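You operate a simulated robot arm through the tools that you are given. There is no shell and no other tool.

The job below is to be done with a simulated robot arm. You get a single attempt, and the scene is never put back.

TASK
Put things in order on the repair bench top. At the end: the blue seam roller stands where the cream stone stood; the brown plug stands where the blue seam roller stood; the pink plug stands on top of the green block; the cream stone is in the yellow tub; whatever was shut is shut again. Leave all else as you found it, and nothing knocked over.
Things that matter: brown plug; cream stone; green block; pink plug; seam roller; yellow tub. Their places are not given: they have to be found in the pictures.

It is judged by the outcome, as a careful person would: the job done as asked, and still so three seconds after it is handed in. It fails if anything else is knocked over, pushed out of place, dropped, spilled or broken.

THE ROBOT
A 7-joint arm with a two-finger parallel gripper, fixed in place. Base frame: the origin is at the foot of the arm, x ahead of it, y to its left, z up; the work surface is at about z = 85. Lengths are in cm, angles in rad, forces in N, time in s.
With the tool pointing down near the work surface it reaches from about 24 to 68 cm from the base axis. Its first joint turns from -1.152 to 1.152 rad. Payload 2.4 kg.
Tool frame: the origin (TCP) lies between the finger pads and is the grasp point; the fingertips stand 3 cm ahead of it; z points along the fingers, y is the line along which they close. Largest opening 9.4 cm; finger width 2.8, thickness 1; the body of the gripper, 5 by 9.6 cm, starts 5.5 cm behind the TCP.
Orientation is told as [roll, pitch, yaw] about the base's x, y, z axes, in that order, counted from this pose: with the fingers straight down and closing along the base's y, the tool's x points along the base's -x, its y along +y and its z along -z.

THE INTERFACE
- The arm moves only by the tool step_arm. Its argument "moves" is a list that holds one entry, the list of rows, each a list of 7 numbers: the turn, a rotation vector about the base's x, y, z in rad, then the shift along the base's x, y, z in m, then the gripper command, from -1 (shut) to 1 (fully open), values between in proportion. In form: [[[wx, wy, wz, tx, ty, tz, fingers], ...]]. A call has 1 to 20 rows; each row shifts and turns the commanded pose from where the row before left it. Each row takes 0.2 s and may step no farther than 5 cm and 0.15 rad from the row before; otherwise, or with a gripper value out of range, the whole call is refused. Where a pose cannot be reached the arm comes as near as it can. A force on the tool above 40 N (or 10 N above the force at the start of the call, whichever is more), or a blocked arm, ends the call early, and 0.2 s more pass. The fingers move at their own pace (about 15.3 cm/s each) and stop on an object; they squeeze with about 38 N. The grip force told is the motor's: it shows also when the fingers shut on nothing. Time passes only in rows, and 0.2 s behind the last, so rows that do not move let the fingers close. The reply holds the time, the measured pose of the TCP, the force on the tool along the base axes, the opening and the grip force, in the units named above and with some noise, with the torque about the TCP (base axes, N m) and any sound that the robot's microphone picked up.
- Cameras (640 x 400 px; columns grow to the right, rows downward): "scene" is fixed at [2.81, 46.85, 143.6]; the picture's right is [-0.83, -0.56, 0.00], its down [-0.35, 0.53, -0.77] and it looks along [0.43, -0.64, -0.63] (base axes); focal length 287 px, centre (320, 200). "wrist" rides on the gripper at [7.6, 1.4, -10.2] in the tool frame; the picture's right is [-0.18, 0.98, 0.00], its down [-0.75, -0.14, -0.64] and it looks along [-0.63, -0.12, 0.77] (tool axes); focal length 243 px, centre (320, 200).
- snapshot(camera): a new picture of that camera. The clock stands still meanwhile.
- point_at(camera, pixels): for up to 12 pixels [column, row] of the newest picture of that camera ("zoom" is the newest enlarged one), the place [x, y, z] in the base frame of the surface seen there, good to about 0.3 cm. The clock stands still meanwhile.
- close_up(camera, box): a new picture of the part [left, top, right, bottom] of that camera's present view, enlarged. The clock stands still meanwhile.
- finish_job(): hands the job in; it is judged then, once.

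Open the gripper and draw the arm clear of the work before you hand the job in, unless the task says otherwise.

The tools are called as a command line: name --argument value ..., lists and objects as JSON in quotes. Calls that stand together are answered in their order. step_arm: Moves the arm, as the interface text tells. Its arguments: {"type":"object","properties":{"moves":{"type":"array"}},"required":["moves"]} The other tools are called the same way: snapshot (camera) takes a picture; point_at (camera, pixels) gives the place of the surface under pixels of a picture; close_up (camera, box) takes an enlarged picture of a part of a camera's view; finish_job () hands the job in.

At the start:

```text
time: 0.0
eef_pos: [41.86, -9.98, 121.09]
ee_rot: [-0.002, -0.002, -0.001]
wrist_force: [0.7, -0.4, -0.2]
ft_torque: [-0.01, 0.03, 0.01]
grip_width: 9.41
grip_force: 0.1
```

scene: 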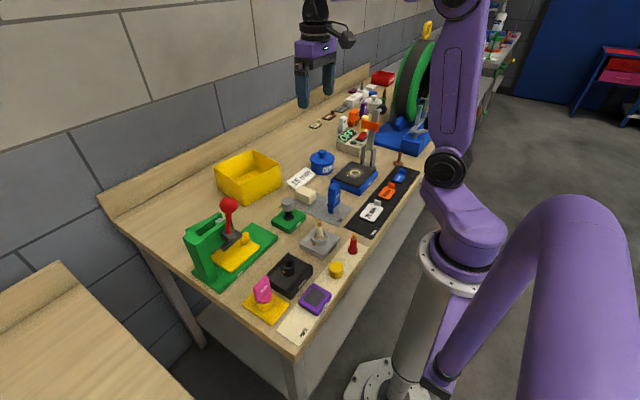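
wrist: 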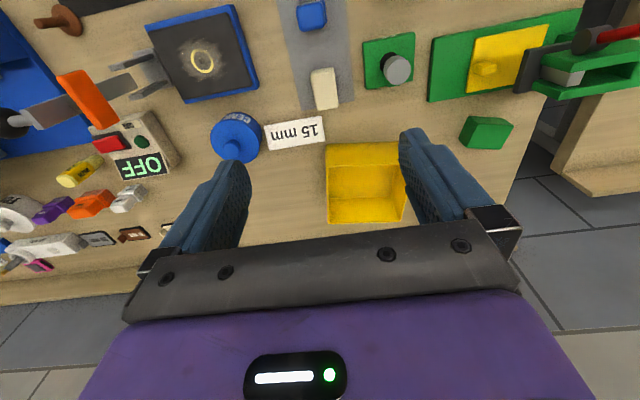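

I start by looking closer at the bench; the scene picture shows many small items around (200-430, 90-330).

close_up --camera "scene" --box '[170, 180, 370, 350]'

close_up --camera "scene" --box '[280, 70, 440, 240]'

close_up --camera "wrist" --box '[0, 0, 320, 280]'

close_up --camera "wrist" --box '[280, 0, 640, 240]'

```text
2.35 times, centred on (270, 265) of scene
```

zoom: 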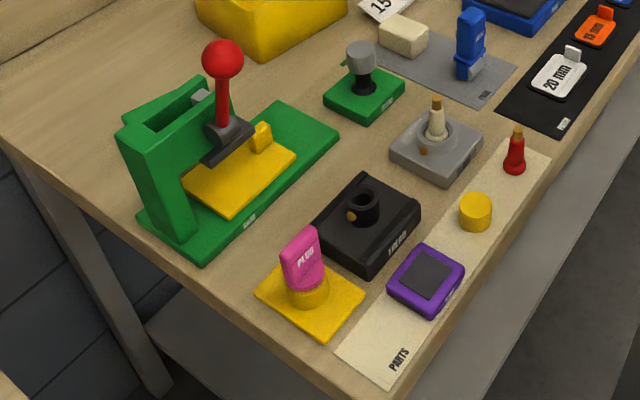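

```text
2.35 times, centred on (360, 155) of scene
```

zoom: 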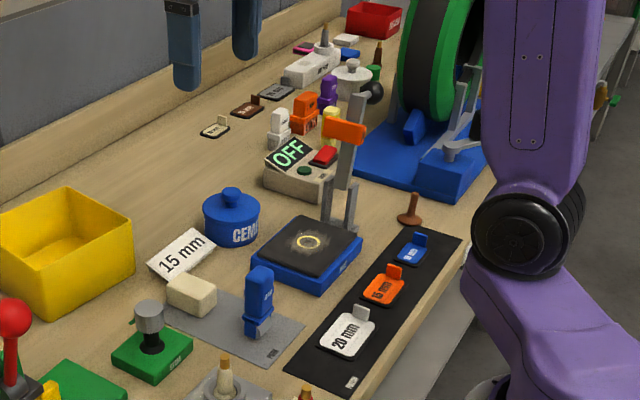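

```text
1.43 times, centred on (160, 140) of wrist
```

zoom: 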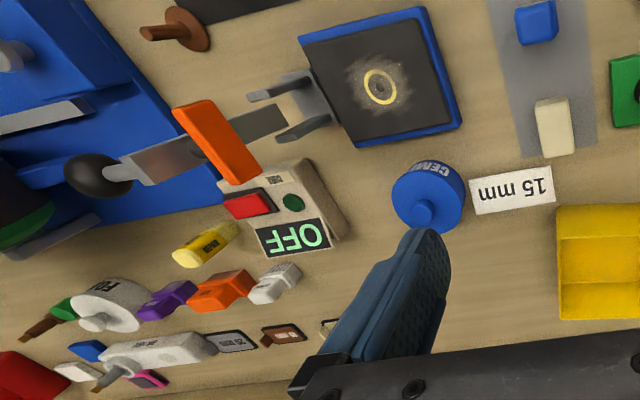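

```text
1.67 times, centred on (460, 120) of wrist
```

zoom: 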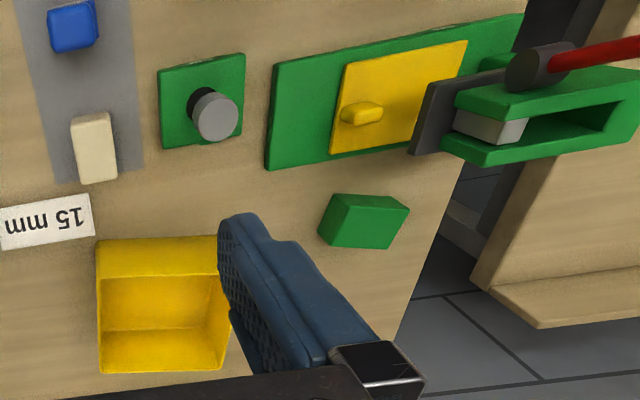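

I need larger views of the candidate objects: the pink item at (263,291), the mat with blue roller (334,197), the brown item (400,160), and the far cluster.

close_up --camera "scene" --box '[235, 245, 345, 325]'

close_up --camera "scene" --box '[270, 150, 380, 240]'

close_up --camera "scene" --box '[330, 70, 440, 160]'

close_up --camera "scene" --box '[340, 140, 430, 240]'

close_up --camera "scene" --box '[300, 215, 370, 270]'

close_up --camera "wrist" --box '[0, 140, 200, 280]'

```text
5.00 times, centred on (290, 285) of scene
```

zoom: 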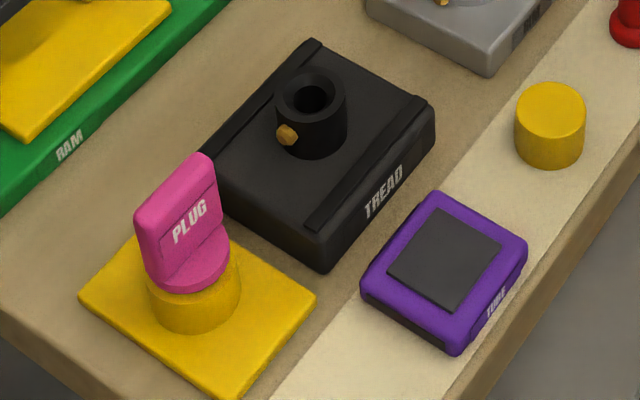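

```text
4.44 times, centred on (325, 195) of scene
```

zoom: 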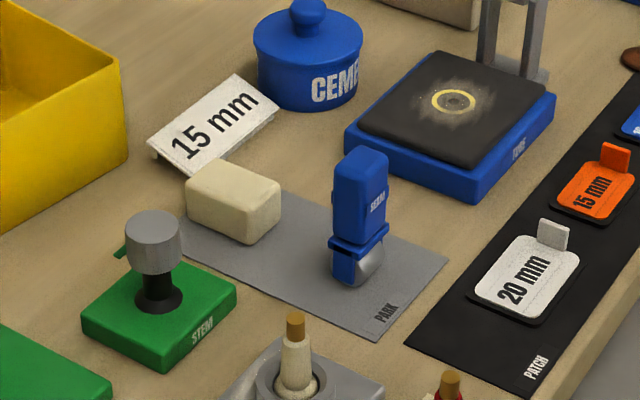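

```text
4.44 times, centred on (385, 115) of scene
```

zoom: 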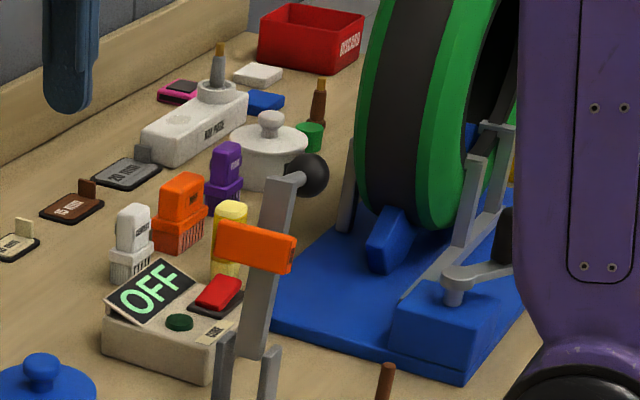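

```text
4.00 times, centred on (385, 190) of scene
```

zoom: 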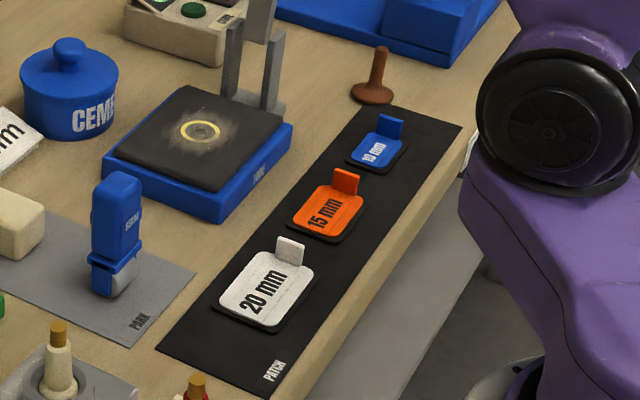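

```text
7.27 times, centred on (335, 242) of scene
```

zoom: 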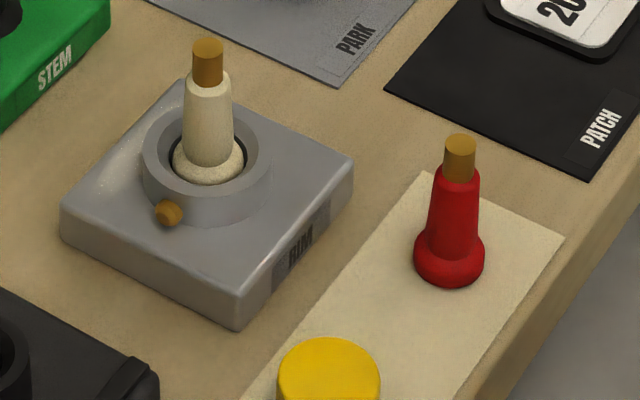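

```text
2.86 times, centred on (100, 210) of wrist
```

zoom: 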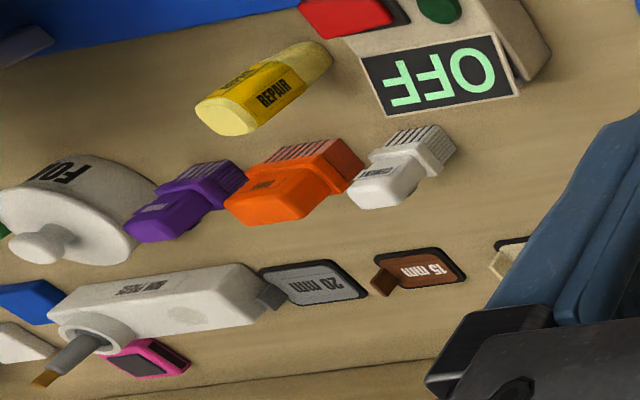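

Candidates are identified: cream stone at (307,197), blue seam roller at (334,197), brown mushroom plug at (400,160), pink plug in the yellow socket (263,291), yellow tub (248,177); the green block shows in the wrist view at (487,133). I measure them.

point_at --camera "scene" --pixels '[[306, 192], [300, 198], [313, 200], [334, 185], [333, 205], [400, 164], [402, 153], [263, 283], [265, 298], [248, 155], [270, 190], [245, 190]]'

point_at --camera "wrist" --pixels '[[487, 133], [470, 120], [505, 123], [490, 147], [466, 135], [324, 90], [312, 15], [365, 155], [365, 190], [395, 70], [330, 215], [400, 218]]'

```text
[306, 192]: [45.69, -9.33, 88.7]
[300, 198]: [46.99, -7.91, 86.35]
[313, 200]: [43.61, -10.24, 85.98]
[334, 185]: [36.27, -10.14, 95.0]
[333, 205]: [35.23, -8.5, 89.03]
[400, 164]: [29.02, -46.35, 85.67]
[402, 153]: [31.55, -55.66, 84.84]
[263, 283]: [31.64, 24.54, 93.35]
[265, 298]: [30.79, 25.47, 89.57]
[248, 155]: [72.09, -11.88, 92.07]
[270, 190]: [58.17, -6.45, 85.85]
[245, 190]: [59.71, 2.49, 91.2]
```

```text
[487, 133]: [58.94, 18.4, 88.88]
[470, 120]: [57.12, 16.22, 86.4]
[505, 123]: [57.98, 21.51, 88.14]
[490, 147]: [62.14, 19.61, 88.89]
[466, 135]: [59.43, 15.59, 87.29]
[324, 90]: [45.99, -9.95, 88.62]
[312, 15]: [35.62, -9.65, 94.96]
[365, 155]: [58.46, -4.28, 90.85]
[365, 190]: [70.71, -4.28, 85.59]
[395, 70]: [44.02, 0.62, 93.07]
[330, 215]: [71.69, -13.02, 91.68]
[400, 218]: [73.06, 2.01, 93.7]
```

The positions are consistent. Now I enlarge the brown plug, the pink plug and the roller in the scene view to measure their shapes.

close_up --camera "scene" --box '[385, 140, 417, 172]'

close_up --camera "wrist" --box '[280, 0, 400, 120]'

close_up --camera "wrist" --box '[440, 90, 540, 170]'

close_up --camera "scene" --box '[310, 170, 360, 220]'

close_up --camera "scene" --box '[170, 195, 290, 290]'

```text
12.50 times, centred on (401, 156) of scene
```

zoom: 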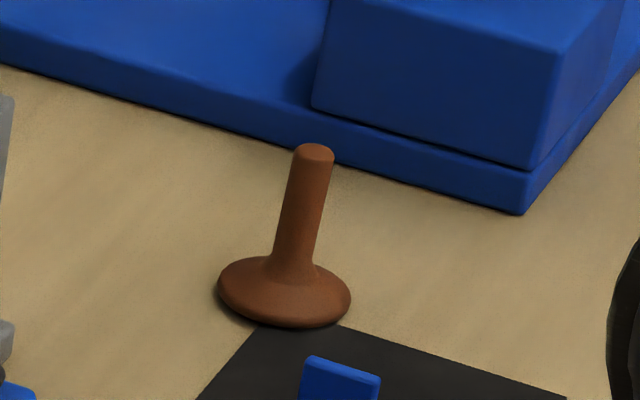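

```text
3.33 times, centred on (340, 60) of wrist
```

zoom: 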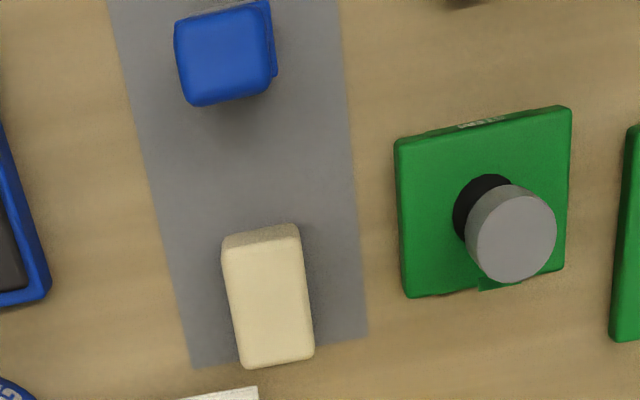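

```text
5.00 times, centred on (490, 130) of wrist
```

zoom: 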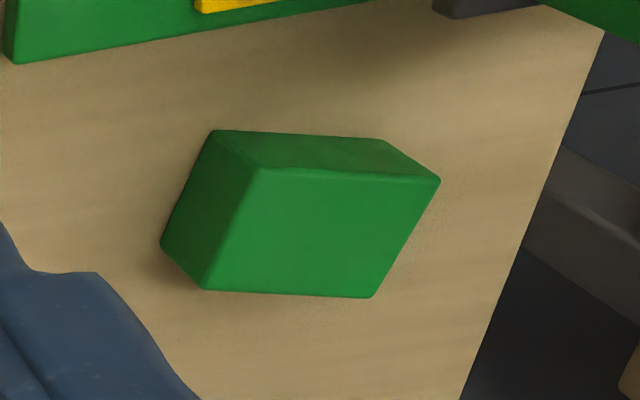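

```text
8.00 times, centred on (335, 195) of scene
```

zoom: 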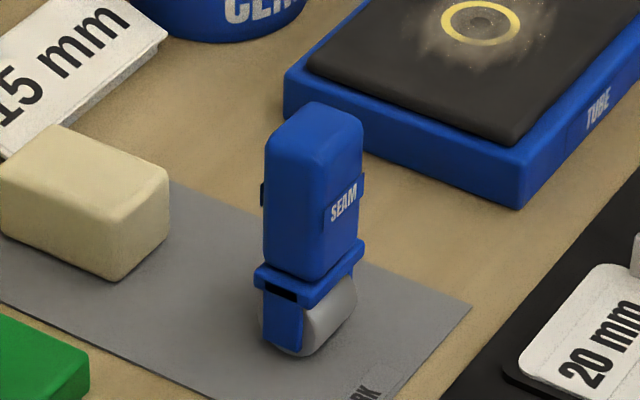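

```text
4.21 times, centred on (230, 242) of scene
```

zoom: 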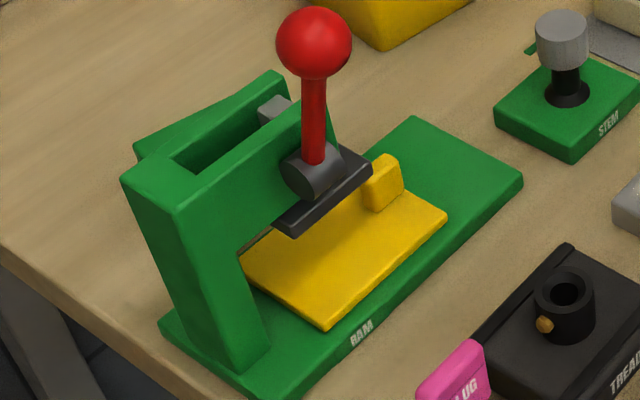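

I measure the roller and stone extents from an enlarged scene view.

close_up --camera "scene" --box '[290, 170, 360, 220]'

```text
8.00 times, centred on (325, 195) of scene
```

zoom: 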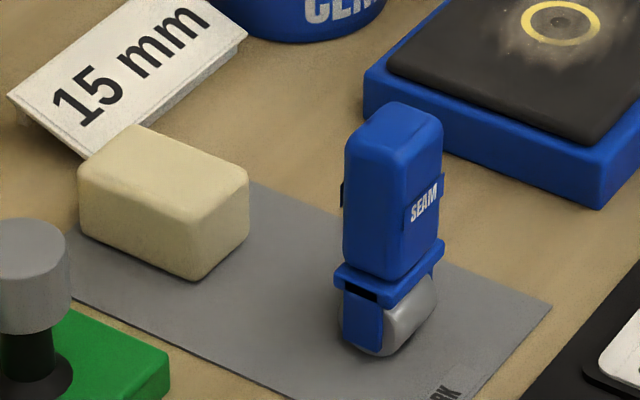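

The zoom now shows the stone (80-248, 125-280) and the roller (340-445, 102-355). I measure their corners.

point_at --camera "zoom" --pixels '[[88, 165], [135, 135], [238, 175], [188, 212], [85, 225], [188, 272], [242, 235], [355, 140], [398, 112], [432, 125], [385, 155], [220, 330]]'

point_at --camera "zoom" --pixels '[[350, 260], [378, 270], [435, 235], [380, 220], [425, 205], [340, 278], [385, 300], [440, 250], [362, 340], [380, 345], [420, 310], [432, 290]]'

```text
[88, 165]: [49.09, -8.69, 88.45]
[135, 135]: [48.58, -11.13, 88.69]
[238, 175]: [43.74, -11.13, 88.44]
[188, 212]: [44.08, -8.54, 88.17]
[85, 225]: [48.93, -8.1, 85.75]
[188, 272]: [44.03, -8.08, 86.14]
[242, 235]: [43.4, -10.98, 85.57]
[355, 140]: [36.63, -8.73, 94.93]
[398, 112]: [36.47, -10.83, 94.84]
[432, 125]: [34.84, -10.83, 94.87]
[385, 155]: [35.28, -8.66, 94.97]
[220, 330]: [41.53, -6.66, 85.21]
```

```text
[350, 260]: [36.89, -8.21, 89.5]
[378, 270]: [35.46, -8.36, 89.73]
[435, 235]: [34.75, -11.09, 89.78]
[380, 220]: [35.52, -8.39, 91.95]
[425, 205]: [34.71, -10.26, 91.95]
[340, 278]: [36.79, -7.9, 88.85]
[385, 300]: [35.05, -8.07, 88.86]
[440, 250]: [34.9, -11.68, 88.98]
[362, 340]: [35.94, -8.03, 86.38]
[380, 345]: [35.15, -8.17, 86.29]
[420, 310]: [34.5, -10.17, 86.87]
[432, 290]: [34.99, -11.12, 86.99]
```

The stone spans x 43.6–49.2, y -11.2 to -8.1 (top 88.7); the roller handle is centred near (35.8,-9.7), top 95. I go to look at the pink plug and its holder from closer with the wrist camera, staying high.

step_arm --moves '[[[0, 0, 0, -0.022, 0.0375, 0, 1], [0, 0, 0, -0.022, 0.0375, 0, 1], [0, 0, 0, -0.022, 0.0375, 0, 1], [0, 0, 0, -0.022, 0.0375, 0, 1], [0, 0, 0, -0.022, 0.0375, 0, 1], [0, 0, 0, -0.022, 0.0375, 0, 1], [0, 0, 0, -0.022, 0.0375, 0, 1], [0, 0, 0, -0.022, 0.0375, 0, 1], [0, 0, 0, -0.022, 0.0375, 0, 1], [0, 0, 0, -0.022, 0.0375, 0, 1], [0, 0, 0, 0, 0, -0.04, 1], [0, 0, 0, 0, 0, -0.04, 1], [0, 0, 0, 0, 0, -0.04, 1], [0, 0, 0, 0, 0, 0, 1]]]'

snapshot --camera "wrist"

```text
time: 3.0
eef_pos: [19.94, 27.43, 108.85]
ee_rot: [0.0, 0.001, 0.0]
wrist_force: [-0.2, 0.1, 0.5]
ft_torque: [0.01, -0.01, 0.01]
grip_width: 9.41
grip_force: 0.1
```

```text
taken
```

wrist: 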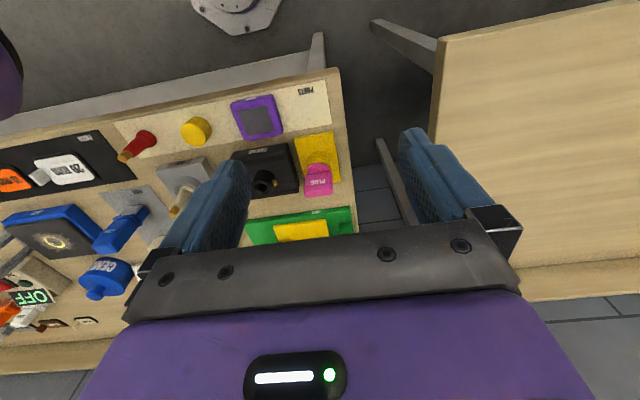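

The pink plug is at (318,180) in the wrist picture; I enlarge it and the whole left cluster.

close_up --camera "wrist" --box '[240, 120, 360, 220]'

close_up --camera "wrist" --box '[0, 60, 360, 340]'

```text
4.00 times, centred on (300, 170) of wrist
```

zoom: 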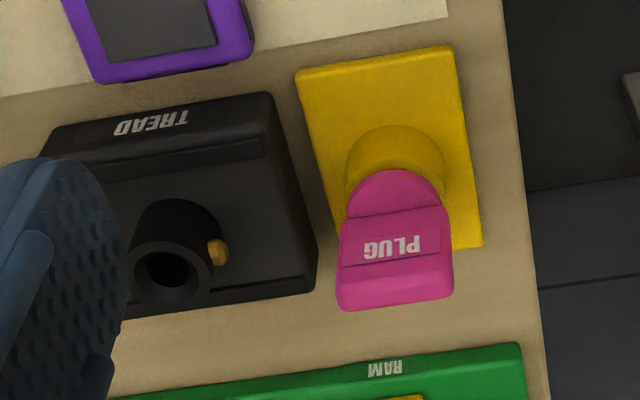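

```text
1.43 times, centred on (180, 200) of wrist
```

zoom: 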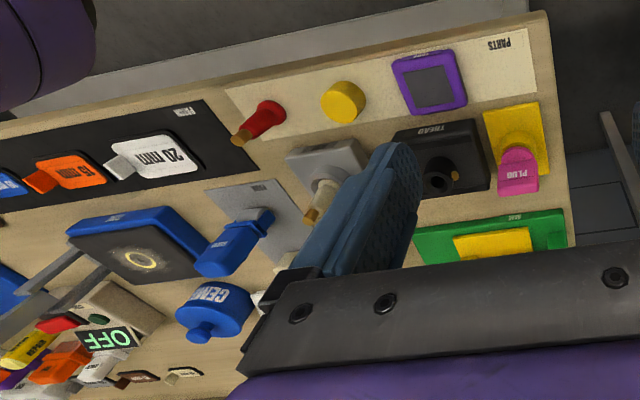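

The pink piece reading "PLUG" sits on a yellow cup. Before settling identities I survey the far (right-hand) end of the bench with the wrist camera for any other pink or brown plug.

step_arm --moves '[[[0, 0, 0, 0, 0, 0.045, 1], [0, 0, 0, 0, 0, 0.045, 1], [0, 0, 0, 0, 0, 0.045, 1], [0, 0, 0, 0.018, -0.045, 0, 1], [0, 0, 0, 0.018, -0.045, 0, 1], [0, 0, 0, 0.018, -0.045, 0, 1], [0, 0, 0, 0.018, -0.045, 0, 1], [0, 0, 0, 0.018, -0.045, 0, 1], [0, 0, 0, 0.018, -0.045, 0, 1], [0, 0, 0, 0.018, -0.045, 0, 1], [0, 0, 0, 0, -0.048, 0, 1], [0, 0, 0, 0, -0.048, 0, 1], [0, 0, 0, 0, -0.048, 0, 1], [0, 0, 0, 0, -0.048, 0, 1], [0, 0, 0, 0, -0.048, 0, 1], [0, 0, 0, 0, 0, 0, 1]]]'

snapshot --camera "wrist"

snapshot --camera "scene"

```text
time: 6.4
eef_pos: [32.42, -28.15, 122.52]
ee_rot: [0.001, 0.0, 0.001]
wrist_force: [-0.2, 0.1, -0.2]
ft_torque: [0.0, -0.02, -0.02]
grip_width: 9.4
grip_force: 0.0
```

```text
taken
```

wrist: 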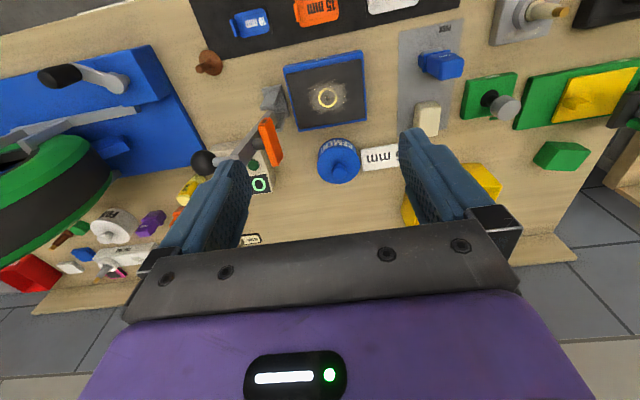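

```text
taken
```

scene: 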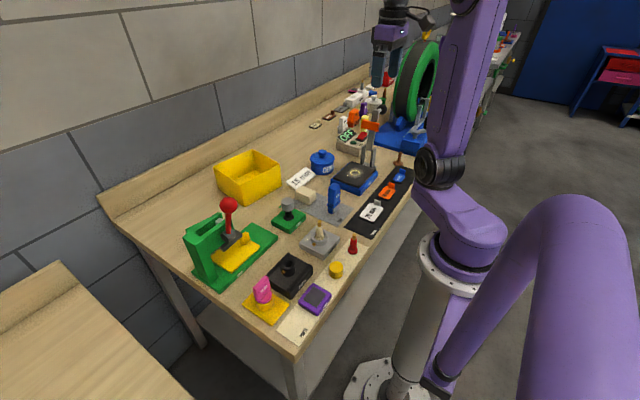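

I enlarge the far cluster at the left of the wrist view, plus the brown mushroom plug at (209,62).

close_up --camera "wrist" --box '[0, 180, 200, 310]'

close_up --camera "wrist" --box '[170, 20, 290, 120]'

close_up --camera "scene" --box '[340, 70, 430, 140]'

```text
3.08 times, centred on (100, 245) of wrist
```

zoom: 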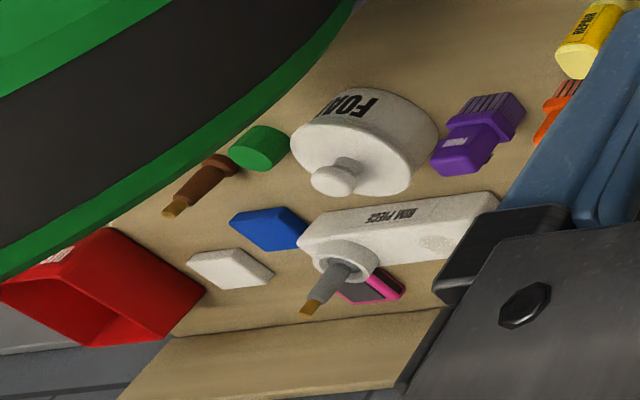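

```text
4.00 times, centred on (230, 70) of wrist
```

zoom: 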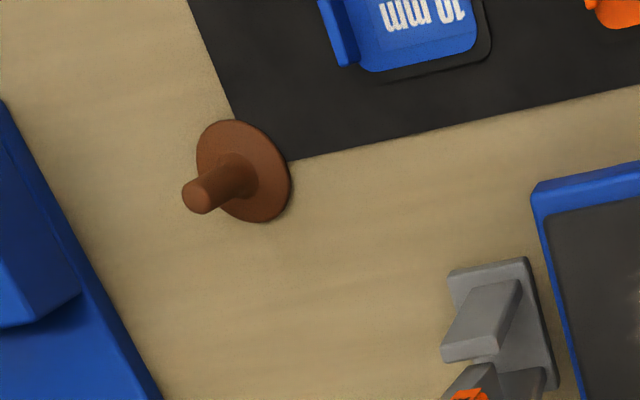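

```text
5.71 times, centred on (385, 105) of scene
```

zoom: 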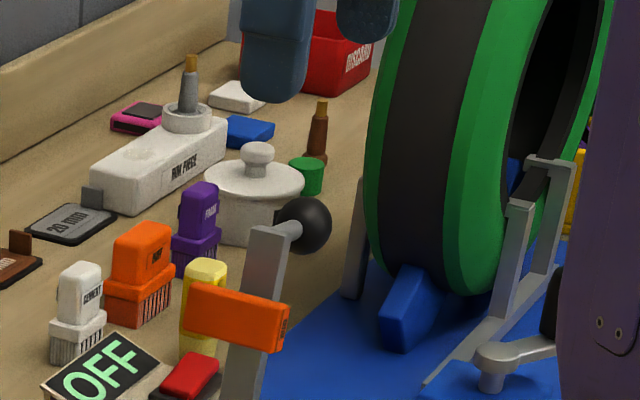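

No other pink or brown plug is visible: the far items are patches, pads and valves. Now I measure the brown plug and its surroundings from the wrist zoom and a scene zoom.

close_up --camera "wrist" --box '[100, 20, 300, 160]'

```text
2.86 times, centred on (200, 90) of wrist
```

zoom: 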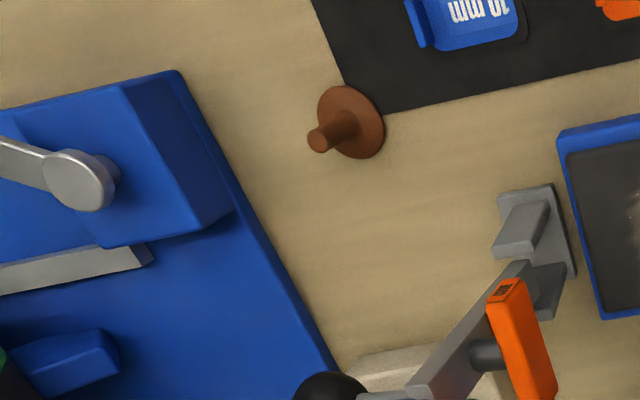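

Brown plug at zoom (350,125), blue stand corner at (240,210), lever handle near (450,330); I take their coordinates.

point_at --camera "zoom" --pixels '[[318, 139], [345, 123], [330, 95], [345, 153], [378, 125], [355, 90], [235, 205], [185, 85], [300, 320], [85, 180], [510, 310], [425, 20]]'

close_up --camera "scene" --box '[385, 140, 417, 172]'

point_at --camera "zoom" --pixels '[[313, 153], [308, 180], [300, 220], [290, 262], [235, 290], [335, 290], [285, 318], [285, 300]]'

```text
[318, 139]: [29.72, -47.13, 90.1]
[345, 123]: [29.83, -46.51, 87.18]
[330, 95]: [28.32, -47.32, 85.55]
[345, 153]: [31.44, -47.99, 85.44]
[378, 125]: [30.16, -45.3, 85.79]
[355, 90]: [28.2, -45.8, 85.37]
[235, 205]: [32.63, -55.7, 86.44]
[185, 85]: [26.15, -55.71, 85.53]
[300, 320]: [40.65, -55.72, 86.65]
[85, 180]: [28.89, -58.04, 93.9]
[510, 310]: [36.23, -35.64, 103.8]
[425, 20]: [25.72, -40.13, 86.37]
```

```text
12.50 times, centred on (401, 156) of scene
```

zoom: 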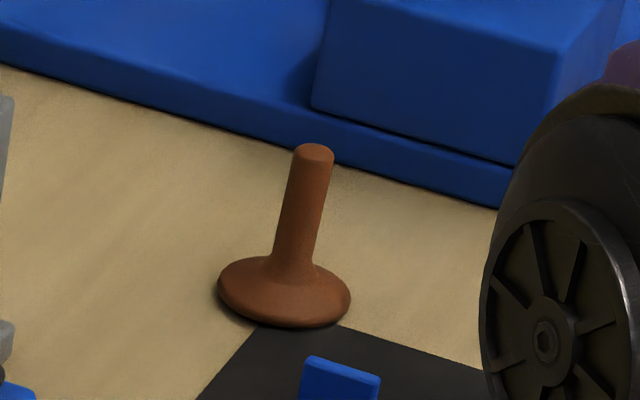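

```text
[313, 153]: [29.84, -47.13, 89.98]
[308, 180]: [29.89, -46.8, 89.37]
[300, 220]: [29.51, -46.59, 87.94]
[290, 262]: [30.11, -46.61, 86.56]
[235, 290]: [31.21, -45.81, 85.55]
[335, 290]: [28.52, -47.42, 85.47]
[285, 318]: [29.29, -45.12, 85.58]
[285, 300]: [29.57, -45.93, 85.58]
```

The brown plug is centred at about (29.8,-46.9), stem up to z≈90.1, with 8 cm to the blue stand. Next I move to a viewpoint in front of the stone and roller to refine their centres and yaw.

step_arm --moves '[[[0, 0, 0, 0, 0.045, 0, 1], [0, 0, 0, 0, 0.045, 0, 1], [0, 0, 0, 0, 0.045, 0, 1], [0, 0, 0, 0, 0.045, 0, 1], [0, 0, 0, 0, 0.01, -0.045, 1], [0, 0, 0, 0, 0.01, -0.045, 1], [0, 0, 0, 0, 0, -0.045, 1], [0, 0, 0, 0, 0, -0.03, 1], [0, 0, 0, 0, 0, 0, 1]]]'

snapshot --camera "wrist"

```text
time: 8.4
eef_pos: [32.53, -8.2, 106.01]
ee_rot: [0.0, 0.001, -0.001]
wrist_force: [-0.9, -0.2, 0.0]
ft_torque: [0.01, 0.03, -0.01]
grip_width: 9.4
grip_force: 0.0
```

```text
taken
```

wrist: 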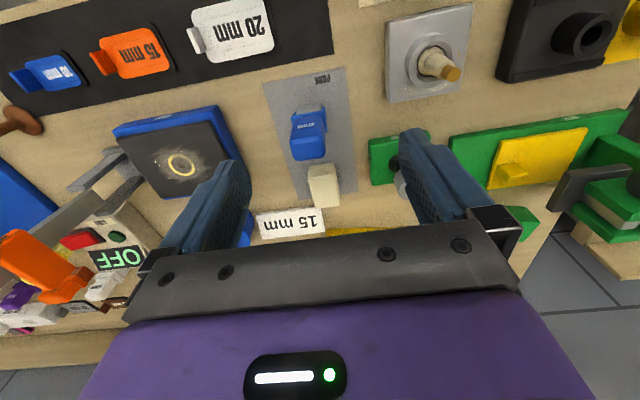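

I enlarge the roller/stone area in the wrist view (295-345, 95-210) to measure.

close_up --camera "wrist" --box '[250, 70, 390, 240]'

```text
2.35 times, centred on (320, 155) of wrist
```

zoom: 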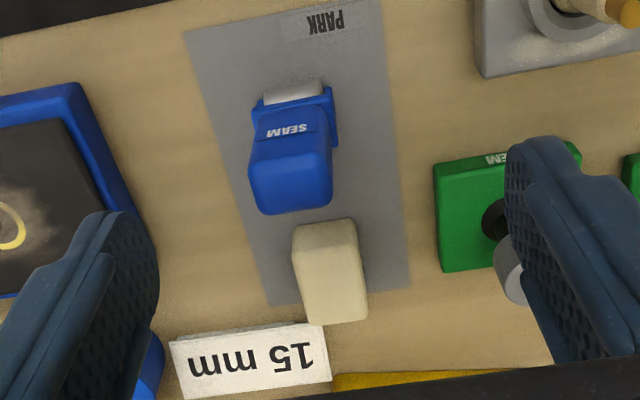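

In the zoom the stone's top is (293-368, 218-325), the roller's handle top (250-333, 150-215), the sign at (175-330, 325-398). I take coordinates.

point_at --camera "zoom" --pixels '[[297, 240], [353, 228], [364, 315], [308, 320], [325, 275], [254, 175], [328, 158], [325, 200], [265, 210], [290, 180], [325, 345], [175, 345]]'

point_at --camera "zoom" --pixels '[[190, 40], [378, 15], [405, 285], [270, 300], [265, 100], [320, 88], [258, 120], [335, 115], [290, 140], [300, 325], [507, 265], [440, 265]]'

```text
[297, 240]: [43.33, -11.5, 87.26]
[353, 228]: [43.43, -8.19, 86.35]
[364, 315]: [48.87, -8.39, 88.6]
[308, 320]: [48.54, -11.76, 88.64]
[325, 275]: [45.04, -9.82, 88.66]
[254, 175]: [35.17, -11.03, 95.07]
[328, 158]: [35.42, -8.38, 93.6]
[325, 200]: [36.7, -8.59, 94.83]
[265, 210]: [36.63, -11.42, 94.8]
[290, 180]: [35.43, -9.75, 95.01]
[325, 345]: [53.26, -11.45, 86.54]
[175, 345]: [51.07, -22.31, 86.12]
```

```text
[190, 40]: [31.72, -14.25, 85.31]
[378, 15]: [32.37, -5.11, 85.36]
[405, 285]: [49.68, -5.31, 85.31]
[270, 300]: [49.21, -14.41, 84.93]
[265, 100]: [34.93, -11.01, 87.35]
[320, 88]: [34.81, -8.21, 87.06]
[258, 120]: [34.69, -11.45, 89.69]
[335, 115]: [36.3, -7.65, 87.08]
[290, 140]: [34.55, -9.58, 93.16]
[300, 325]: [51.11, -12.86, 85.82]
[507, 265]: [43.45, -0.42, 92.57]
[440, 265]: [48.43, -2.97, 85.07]
```

Stone centre ≈ (46.3,-9.9), width in y ≈3.6; roller centre ≈ (35.7,-9.9). I move above the stone, narrow the opening to ~6.6 cm and descend to z≈89.

step_arm --moves '[[[0, 0, 0, 0.045, -0.006, 0, 0.4], [0, 0, 0, 0.045, -0.006, 0, 0.4], [0, 0, 0, 0.047, -0.005, 0, 0.4], [0, 0, 0, 0, 0, -0.045, 0.4], [0, 0, 0, 0, 0, -0.045, 0.4], [0, 0, 0, 0, 0, -0.03, 0.4], [0, 0, 0, 0, 0, 0, 0.4]]]'

snapshot --camera "scene"

snapshot --camera "wrist"

```text
time: 10.0
eef_pos: [46.52, -9.8, 94.06]
ee_rot: [0.001, -0.002, 0.001]
wrist_force: [0.9, 0.2, -0.1]
ft_torque: [0.01, 0.02, 0.0]
grip_width: 6.56
grip_force: 0.0
```

```text
taken
```

scene: 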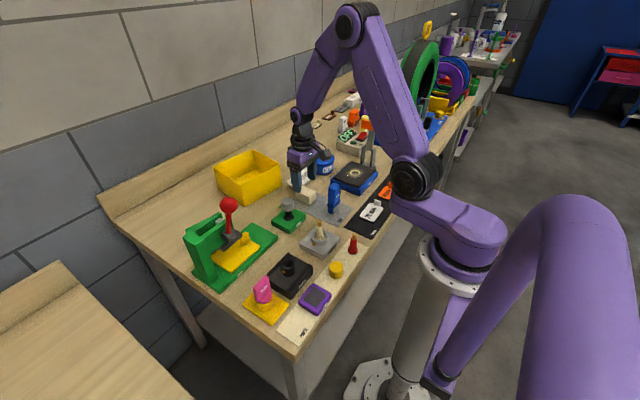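

```text
taken
```

wrist: 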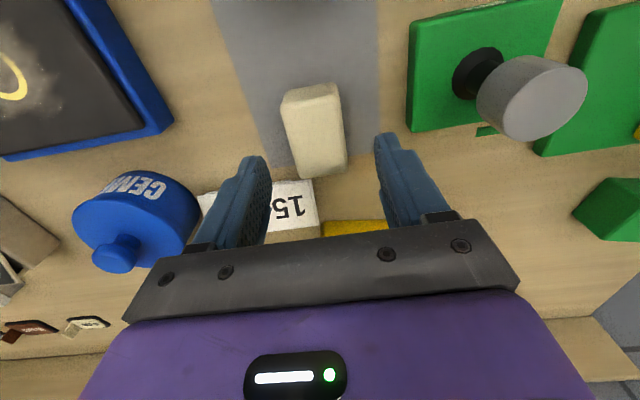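

Fingers straddle the stone from above at z=94; I check the alignment in the scene zoom before the last descent.

close_up --camera "scene" --box '[270, 140, 360, 220]'

point_at --camera "wrist" --pixels '[[285, 103], [337, 92], [344, 165], [303, 175], [315, 130], [385, 140], [262, 165], [325, 230]]'

```text
5.00 times, centred on (315, 180) of scene
```

zoom: 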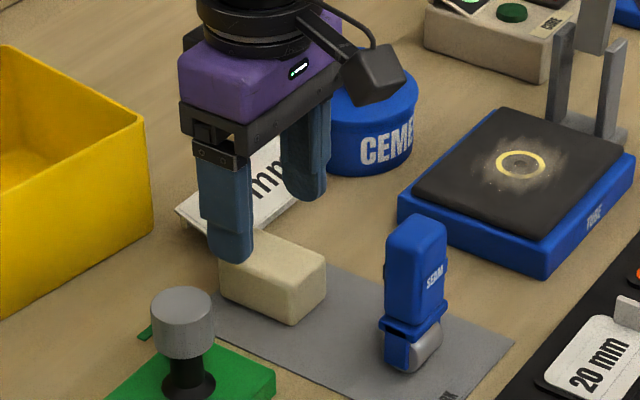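

```text
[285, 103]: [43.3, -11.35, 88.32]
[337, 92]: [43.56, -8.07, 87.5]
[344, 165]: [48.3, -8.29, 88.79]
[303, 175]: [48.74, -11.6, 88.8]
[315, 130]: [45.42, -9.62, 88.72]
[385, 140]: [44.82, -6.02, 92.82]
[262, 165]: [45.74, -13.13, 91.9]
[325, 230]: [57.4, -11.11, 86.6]
```

Alignment is good (stone x 43.2–49.0, y -8.05 to -11.7). I descend to z≈89.0 and close.

step_arm --moves '[[[0, 0, 0, -0.002, 0, -0.025, 0.4], [0, 0, 0, 0, 0, -0.0255, 0.4], [0, 0, 0, 0, 0, 0, 0.4], [0, 0, 0, 0, 0, 0, -1], [0, 0, 0, 0, 0, 0, -1], [0, 0, 0, 0, 0, 0, -1]]]'

```text
time: 11.4
eef_pos: [46.01, -9.72, 88.92]
ee_rot: [0.0, 0.0, 0.002]
wrist_force: [0.6, -1.8, -0.4]
ft_torque: [0.0, -0.07, -0.03]
grip_width: 4.39
grip_force: 37.7
```

Gripped (width 4.39, 37.7 N). I lift it straight up and look.

step_arm --moves '[[[0, 0, 0, 0, 0, 0.01, -1], [0, 0, 0, 0, 0, 0.03, -1], [0, 0, 0, 0, 0, 0.045, -1], [0, 0, 0, 0, 0, 0.045, -1], [0, 0, 0, 0, 0, 0, -1]]]'

snapshot --camera "wrist"

snapshot --camera "scene"

close_up --camera "scene" --box '[200, 130, 360, 230]'

```text
time: 12.6
eef_pos: [45.86, -10.06, 102.09]
ee_rot: [0.0, -0.001, 0.001]
wrist_force: [-0.1, -1.0, -1.4]
ft_torque: [0.0, 0.01, 0.02]
grip_width: 4.43
grip_force: 38.1
```

```text
taken
```

wrist: 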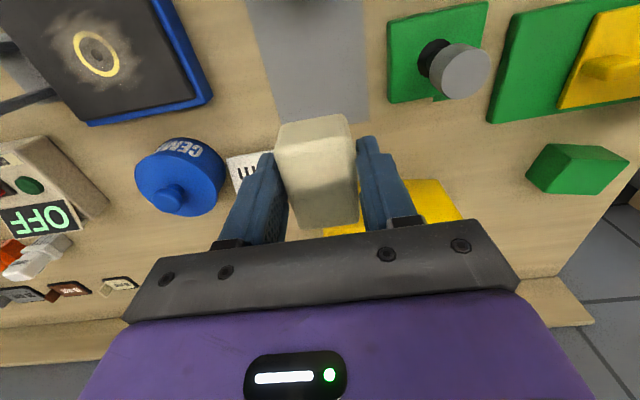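

```text
taken
```

scene: 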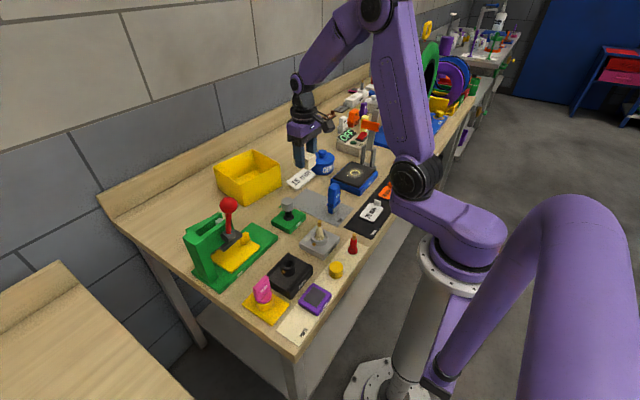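

```text
4.00 times, centred on (280, 180) of scene
```

zoom: 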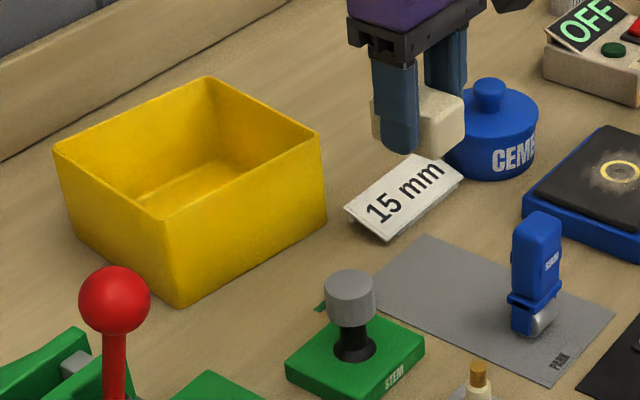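

The stone is held cleanly. Now I measure the tub's rim, walls and floor in this zoom.

point_at --camera "zoom" --pixels '[[56, 150], [207, 80], [320, 133], [165, 215], [178, 298], [325, 215], [160, 190], [205, 165], [130, 205], [180, 185], [250, 260], [100, 215]]'

point_at --camera "wrist" --pixels '[[420, 190], [440, 205], [330, 232], [400, 180], [415, 215], [455, 215]]'

```text
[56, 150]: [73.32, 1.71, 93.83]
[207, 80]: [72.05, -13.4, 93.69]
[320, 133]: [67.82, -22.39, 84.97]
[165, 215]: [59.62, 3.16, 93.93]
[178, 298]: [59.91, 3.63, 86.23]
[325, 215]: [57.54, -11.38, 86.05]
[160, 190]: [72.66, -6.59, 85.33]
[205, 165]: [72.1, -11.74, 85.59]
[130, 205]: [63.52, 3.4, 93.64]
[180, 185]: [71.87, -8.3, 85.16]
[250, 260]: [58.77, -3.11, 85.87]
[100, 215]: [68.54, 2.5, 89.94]
```

```text
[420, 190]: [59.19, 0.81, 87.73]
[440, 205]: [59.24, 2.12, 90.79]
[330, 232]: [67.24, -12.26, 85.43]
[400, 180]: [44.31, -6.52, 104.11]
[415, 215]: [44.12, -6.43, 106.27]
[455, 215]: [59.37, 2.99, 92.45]
```

Tub: rim z≈93.8, floor ≈85.5, corners about (59.8,3.5), (73.3,1.8), (72,-13.4), (58,-11.6). I carry the stone to (65,-5) at height and lower it to just above the floor.

step_arm --moves '[[[0, 0, 0, 0, 0, 0.02, -1], [0, 0, 0, 0.038, 0.01, 0, -1], [0, 0, 0, 0.038, 0.01, 0, -1], [0, 0, 0, 0.038, 0.01, 0, -1], [0, 0, 0, 0.038, 0.01, 0, -1], [0, 0, 0, 0.038, 0.01, 0, -1], [0, 0, 0, 0, 0, 0, -1], [0, 0, 0, 0, 0, -0.04, -1], [0, 0, 0, 0, 0, -0.04, -1], [0, 0, 0, 0, 0, 0, -1]]]'

snapshot --camera "scene"

snapshot --camera "wrist"

```text
time: 14.8
eef_pos: [65.05, -4.71, 95.89]
ee_rot: [0.0, 0.0, 0.0]
wrist_force: [0.1, 0.5, -3.0]
ft_torque: [0.0, 0.03, -0.01]
grip_width: 4.39
grip_force: 38.0
```

```text
taken
```

scene: 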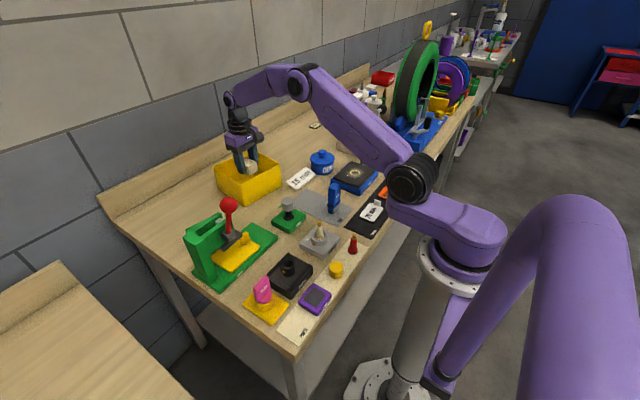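

```text
taken
```

wrist: 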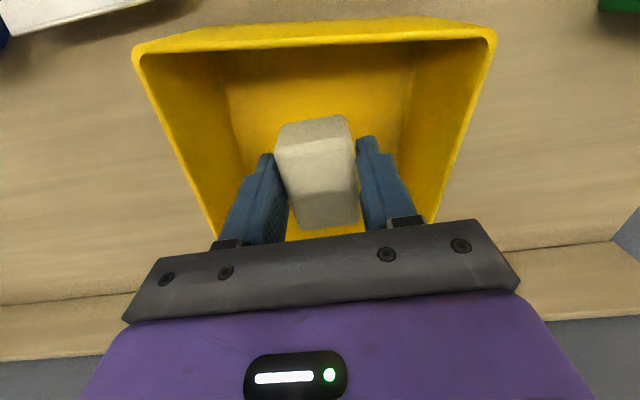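

The stone is centred over the tub. I lower it slowly to near the floor (TCP ≈ 89.3).

step_arm --moves '[[[0, 0, 0, 0, 0, -0.035, -1], [0, 0, 0, 0, 0, -0.02, -1], [0, 0, 0, 0, 0, -0.007, -1], [0, 0, 0, 0, 0, 0, -1]]]'

```text
time: 15.8
eef_pos: [65.17, -4.56, 89.93]
ee_rot: [0.0, 0.0, 0.002]
wrist_force: [-0.2, 0.2, -1.5]
ft_torque: [-0.02, -0.02, 0.0]
grip_width: 4.4
grip_force: 38.5
```

I creep down in small steps until contact shows, then release.

step_arm --moves '[[[0, 0, 0, 0, 0, -0.003, -1], [0, 0, 0, 0, 0, -0.003, -1], [0, 0, 0, 0, 0, 0, -1]]]'

```text
time: 16.6
eef_pos: [64.97, -4.73, 89.22]
ee_rot: [-0.001, -0.002, 0.001]
wrist_force: [-1.5, -0.5, 3.5]
ft_torque: [0.08, -0.04, 0.02]
grip_width: 4.39
grip_force: 37.9
```

Force z rose to +3.5 N, so the stone touches the floor. I open partway, then rise straight out.

step_arm --moves '[[[0, 0, 0, 0, 0, 0, 0.1], [0, 0, 0, 0, 0, 0, 0.4], [0, 0, 0, 0, 0, 0, 0.4], [0, 0, 0, 0, 0, 0.03, 0.4], [0, 0, 0, 0, 0, 0.045, 0.4], [0, 0, 0, 0, 0, 0.045, 0.4], [0, 0, 0, 0, 0, 0.03, 0.4], [0, 0, 0, 0, 0, 0, 0.4]]]'

snapshot --camera "scene"

snapshot --camera "wrist"

```text
time: 18.4
eef_pos: [65.26, -4.78, 104.39]
ee_rot: [0.0, 0.001, 0.0]
wrist_force: [-0.2, 0.1, 0.2]
ft_torque: [-0.04, -0.01, 0.01]
grip_width: 6.56
grip_force: 0.0
```

```text
taken
```

scene: 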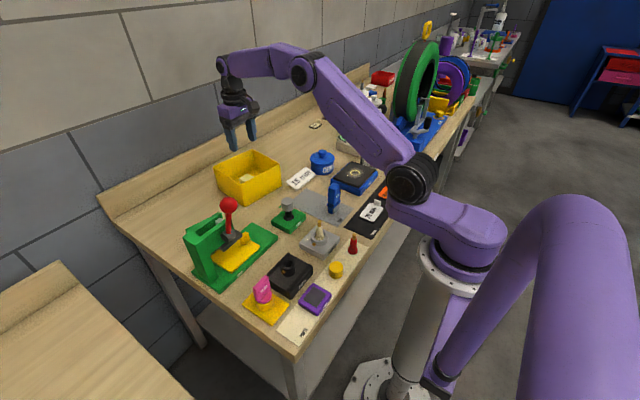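

```text
taken
```

wrist: 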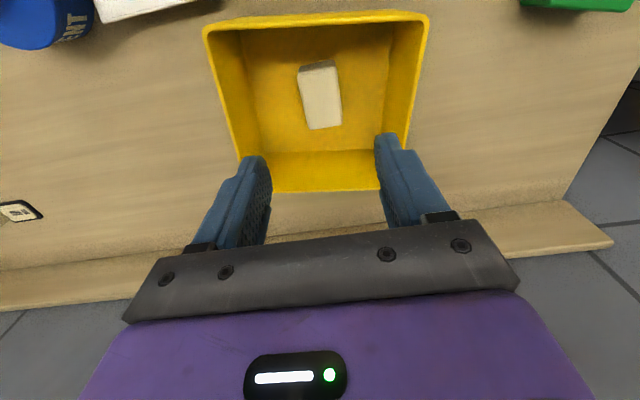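

The stone lies in the tub at (320,95). Next I go above the seam roller at (35.8,-9.85), staying at z≈104, and lower to z≈99.

step_arm --moves '[[[0, 0, 0, -0.042, -0.0072, 0, 0.4], [0, 0, 0, -0.042, -0.0072, 0, 0.4], [0, 0, 0, -0.042, -0.0072, 0, 0.4], [0, 0, 0, -0.042, -0.0072, 0, 0.4], [0, 0, 0, -0.042, -0.0072, 0, 0.4], [0, 0, 0, -0.042, -0.0072, 0, 0.4], [0, 0, 0, -0.0425, -0.0072, 0, 0.4], [0, 0, 0, 0, 0, 0, 0.4], [0, 0, 0, 0, 0, -0.03, 0.4], [0, 0, 0, 0, 0, -0.02, 0.4], [0, 0, 0, 0, 0, 0, 0.4]]]'

snapshot --camera "wrist"

close_up --camera "scene" --box '[280, 140, 380, 220]'

```text
time: 20.8
eef_pos: [35.44, -9.66, 99.26]
ee_rot: [-0.001, 0.0, 0.002]
wrist_force: [0.2, 1.1, -0.4]
ft_torque: [-0.02, 0.02, -0.01]
grip_width: 6.56
grip_force: 0.1
```

```text
taken
```

wrist: 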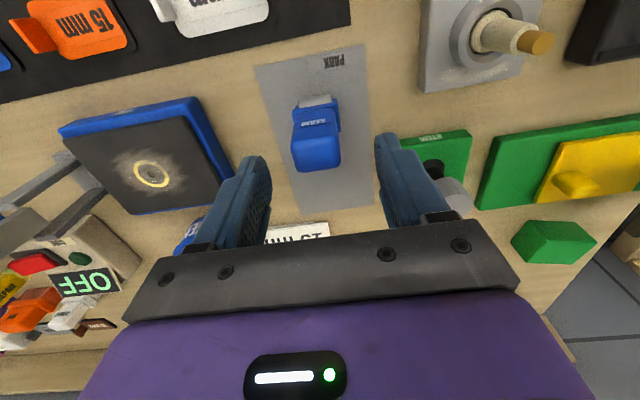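

```text
5.00 times, centred on (330, 180) of scene
```

zoom: 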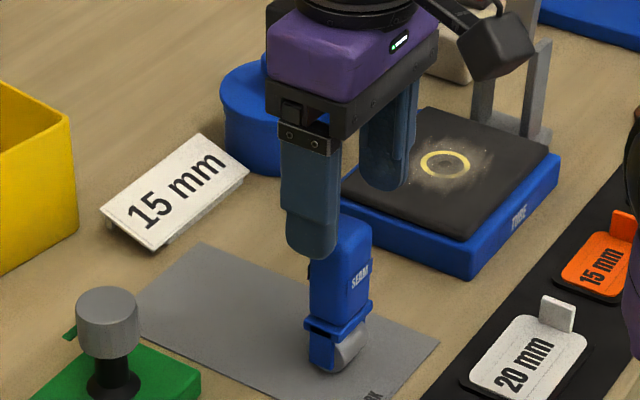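

I verify the handle top's centre with a wrist zoom.

close_up --camera "wrist" --box '[280, 80, 360, 180]'

point_at --camera "zoom" --pixels '[[254, 240], [366, 230], [396, 325], [276, 340], [320, 290], [250, 160], [360, 100], [380, 140], [300, 90], [240, 120]]'

```text
4.00 times, centred on (320, 130) of wrist
```

zoom: 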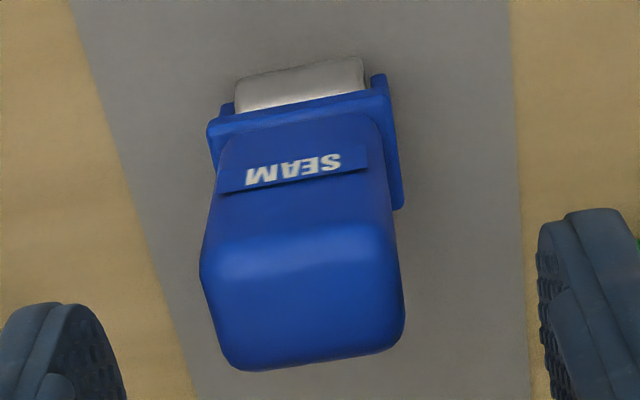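

```text
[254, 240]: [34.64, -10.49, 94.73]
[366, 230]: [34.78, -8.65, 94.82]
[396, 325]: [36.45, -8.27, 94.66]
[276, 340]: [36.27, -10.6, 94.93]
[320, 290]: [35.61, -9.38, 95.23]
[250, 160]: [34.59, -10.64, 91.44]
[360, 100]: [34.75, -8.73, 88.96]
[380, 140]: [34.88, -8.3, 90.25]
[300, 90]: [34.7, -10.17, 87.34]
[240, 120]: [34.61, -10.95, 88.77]
```

TCP is centred over the handle (y -8.3…-11.3, x 34.5…36.9). I descend to z≈93 (tips ≈90, above the collar) and close.

step_arm --moves '[[[0, 0, 0, 0.001, -0.001, -0.03, 0.4], [0, 0, 0, 0.001, 0, -0.02, 0.4], [0, 0, 0, 0, 0, -0.012, 0.4], [0, 0, 0, 0, 0, 0, 0.4], [0, 0, 0, 0, 0, 0, -1], [0, 0, 0, 0, 0, 0, -1], [0, 0, 0, 0, 0, 0, -1]]]'

snapshot --camera "wrist"

close_up --camera "scene" --box '[280, 140, 380, 220]'

```text
time: 22.4
eef_pos: [35.75, -9.83, 93.08]
ee_rot: [0.0, 0.0, 0.001]
wrist_force: [-0.5, 0.0, 0.2]
ft_torque: [0.02, 0.0, 0.02]
grip_width: 3.76
grip_force: 38.6
```

```text
taken
```

wrist: 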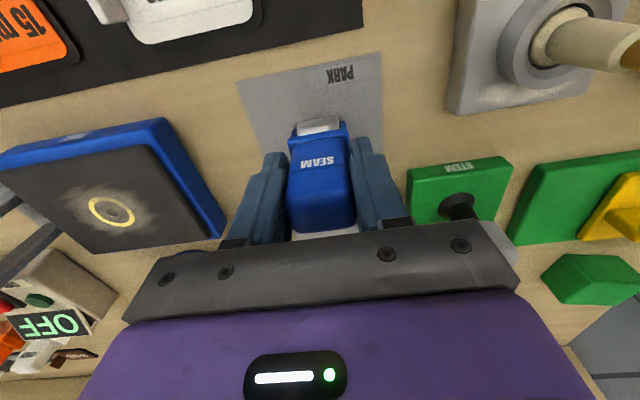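

```text
5.00 times, centred on (330, 180) of scene
```

zoom: 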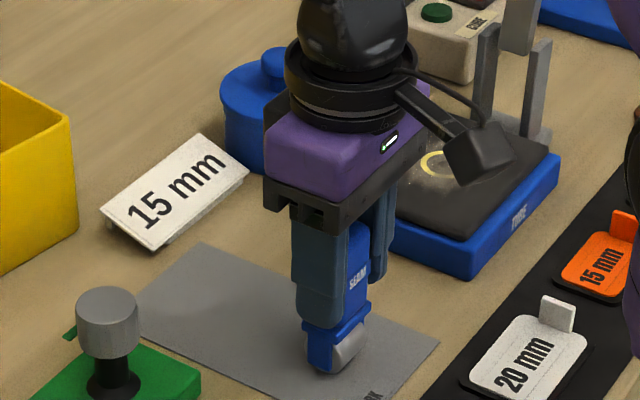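

The roller is held at z=93.08. I lift it 4 cm, carry it +10.45 cm in x to the stone's former spot (46.2,-9.85), and lower it to just above the mat.

step_arm --moves '[[[0, 0, 0, 0, 0, 0.01, -1], [0, 0, 0, 0, 0, 0.03, -1], [0, 0, 0, 0, 0, 0, -1], [0, 0, 0, 0.025, 0, 0, -1], [0, 0, 0, 0.03, 0, 0, -1], [0, 0, 0, 0.03, 0, 0, -1], [0, 0, 0, 0.0195, 0, 0, -1], [0, 0, 0, 0, 0, 0, -1], [0, 0, 0, 0, 0, -0.02, -1], [0, 0, 0, 0, 0, -0.015, -1], [0, 0, 0, 0, 0, 0, -1]]]'

snapshot --camera "wrist"

close_up --camera "scene" --box '[270, 140, 370, 220]'

```text
time: 24.8
eef_pos: [46.26, -9.78, 93.55]
ee_rot: [0.0, 0.0, 0.002]
wrist_force: [0.1, 1.2, -1.3]
ft_torque: [-0.02, -0.01, 0.02]
grip_width: 3.76
grip_force: 37.7
```

```text
taken
```

wrist: 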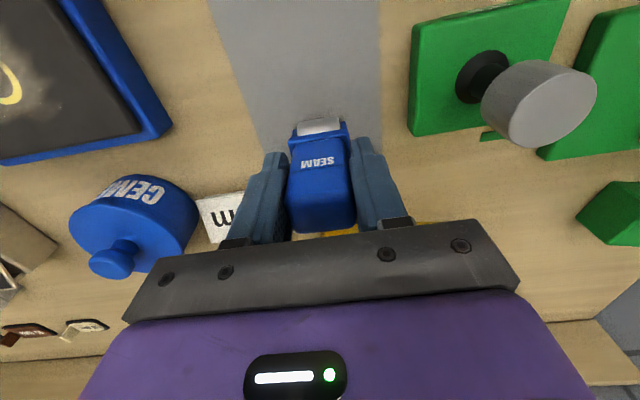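

```text
5.00 times, centred on (320, 180) of scene
```

zoom: 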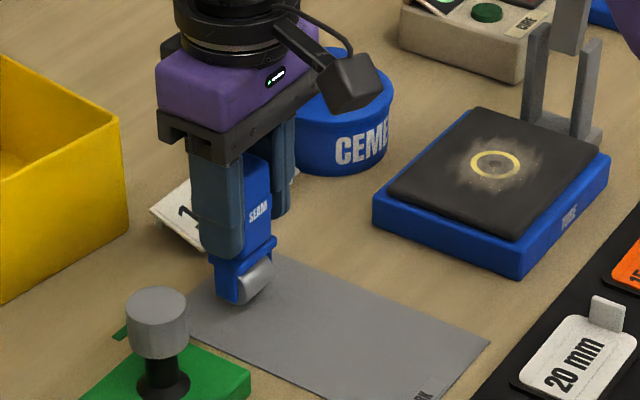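

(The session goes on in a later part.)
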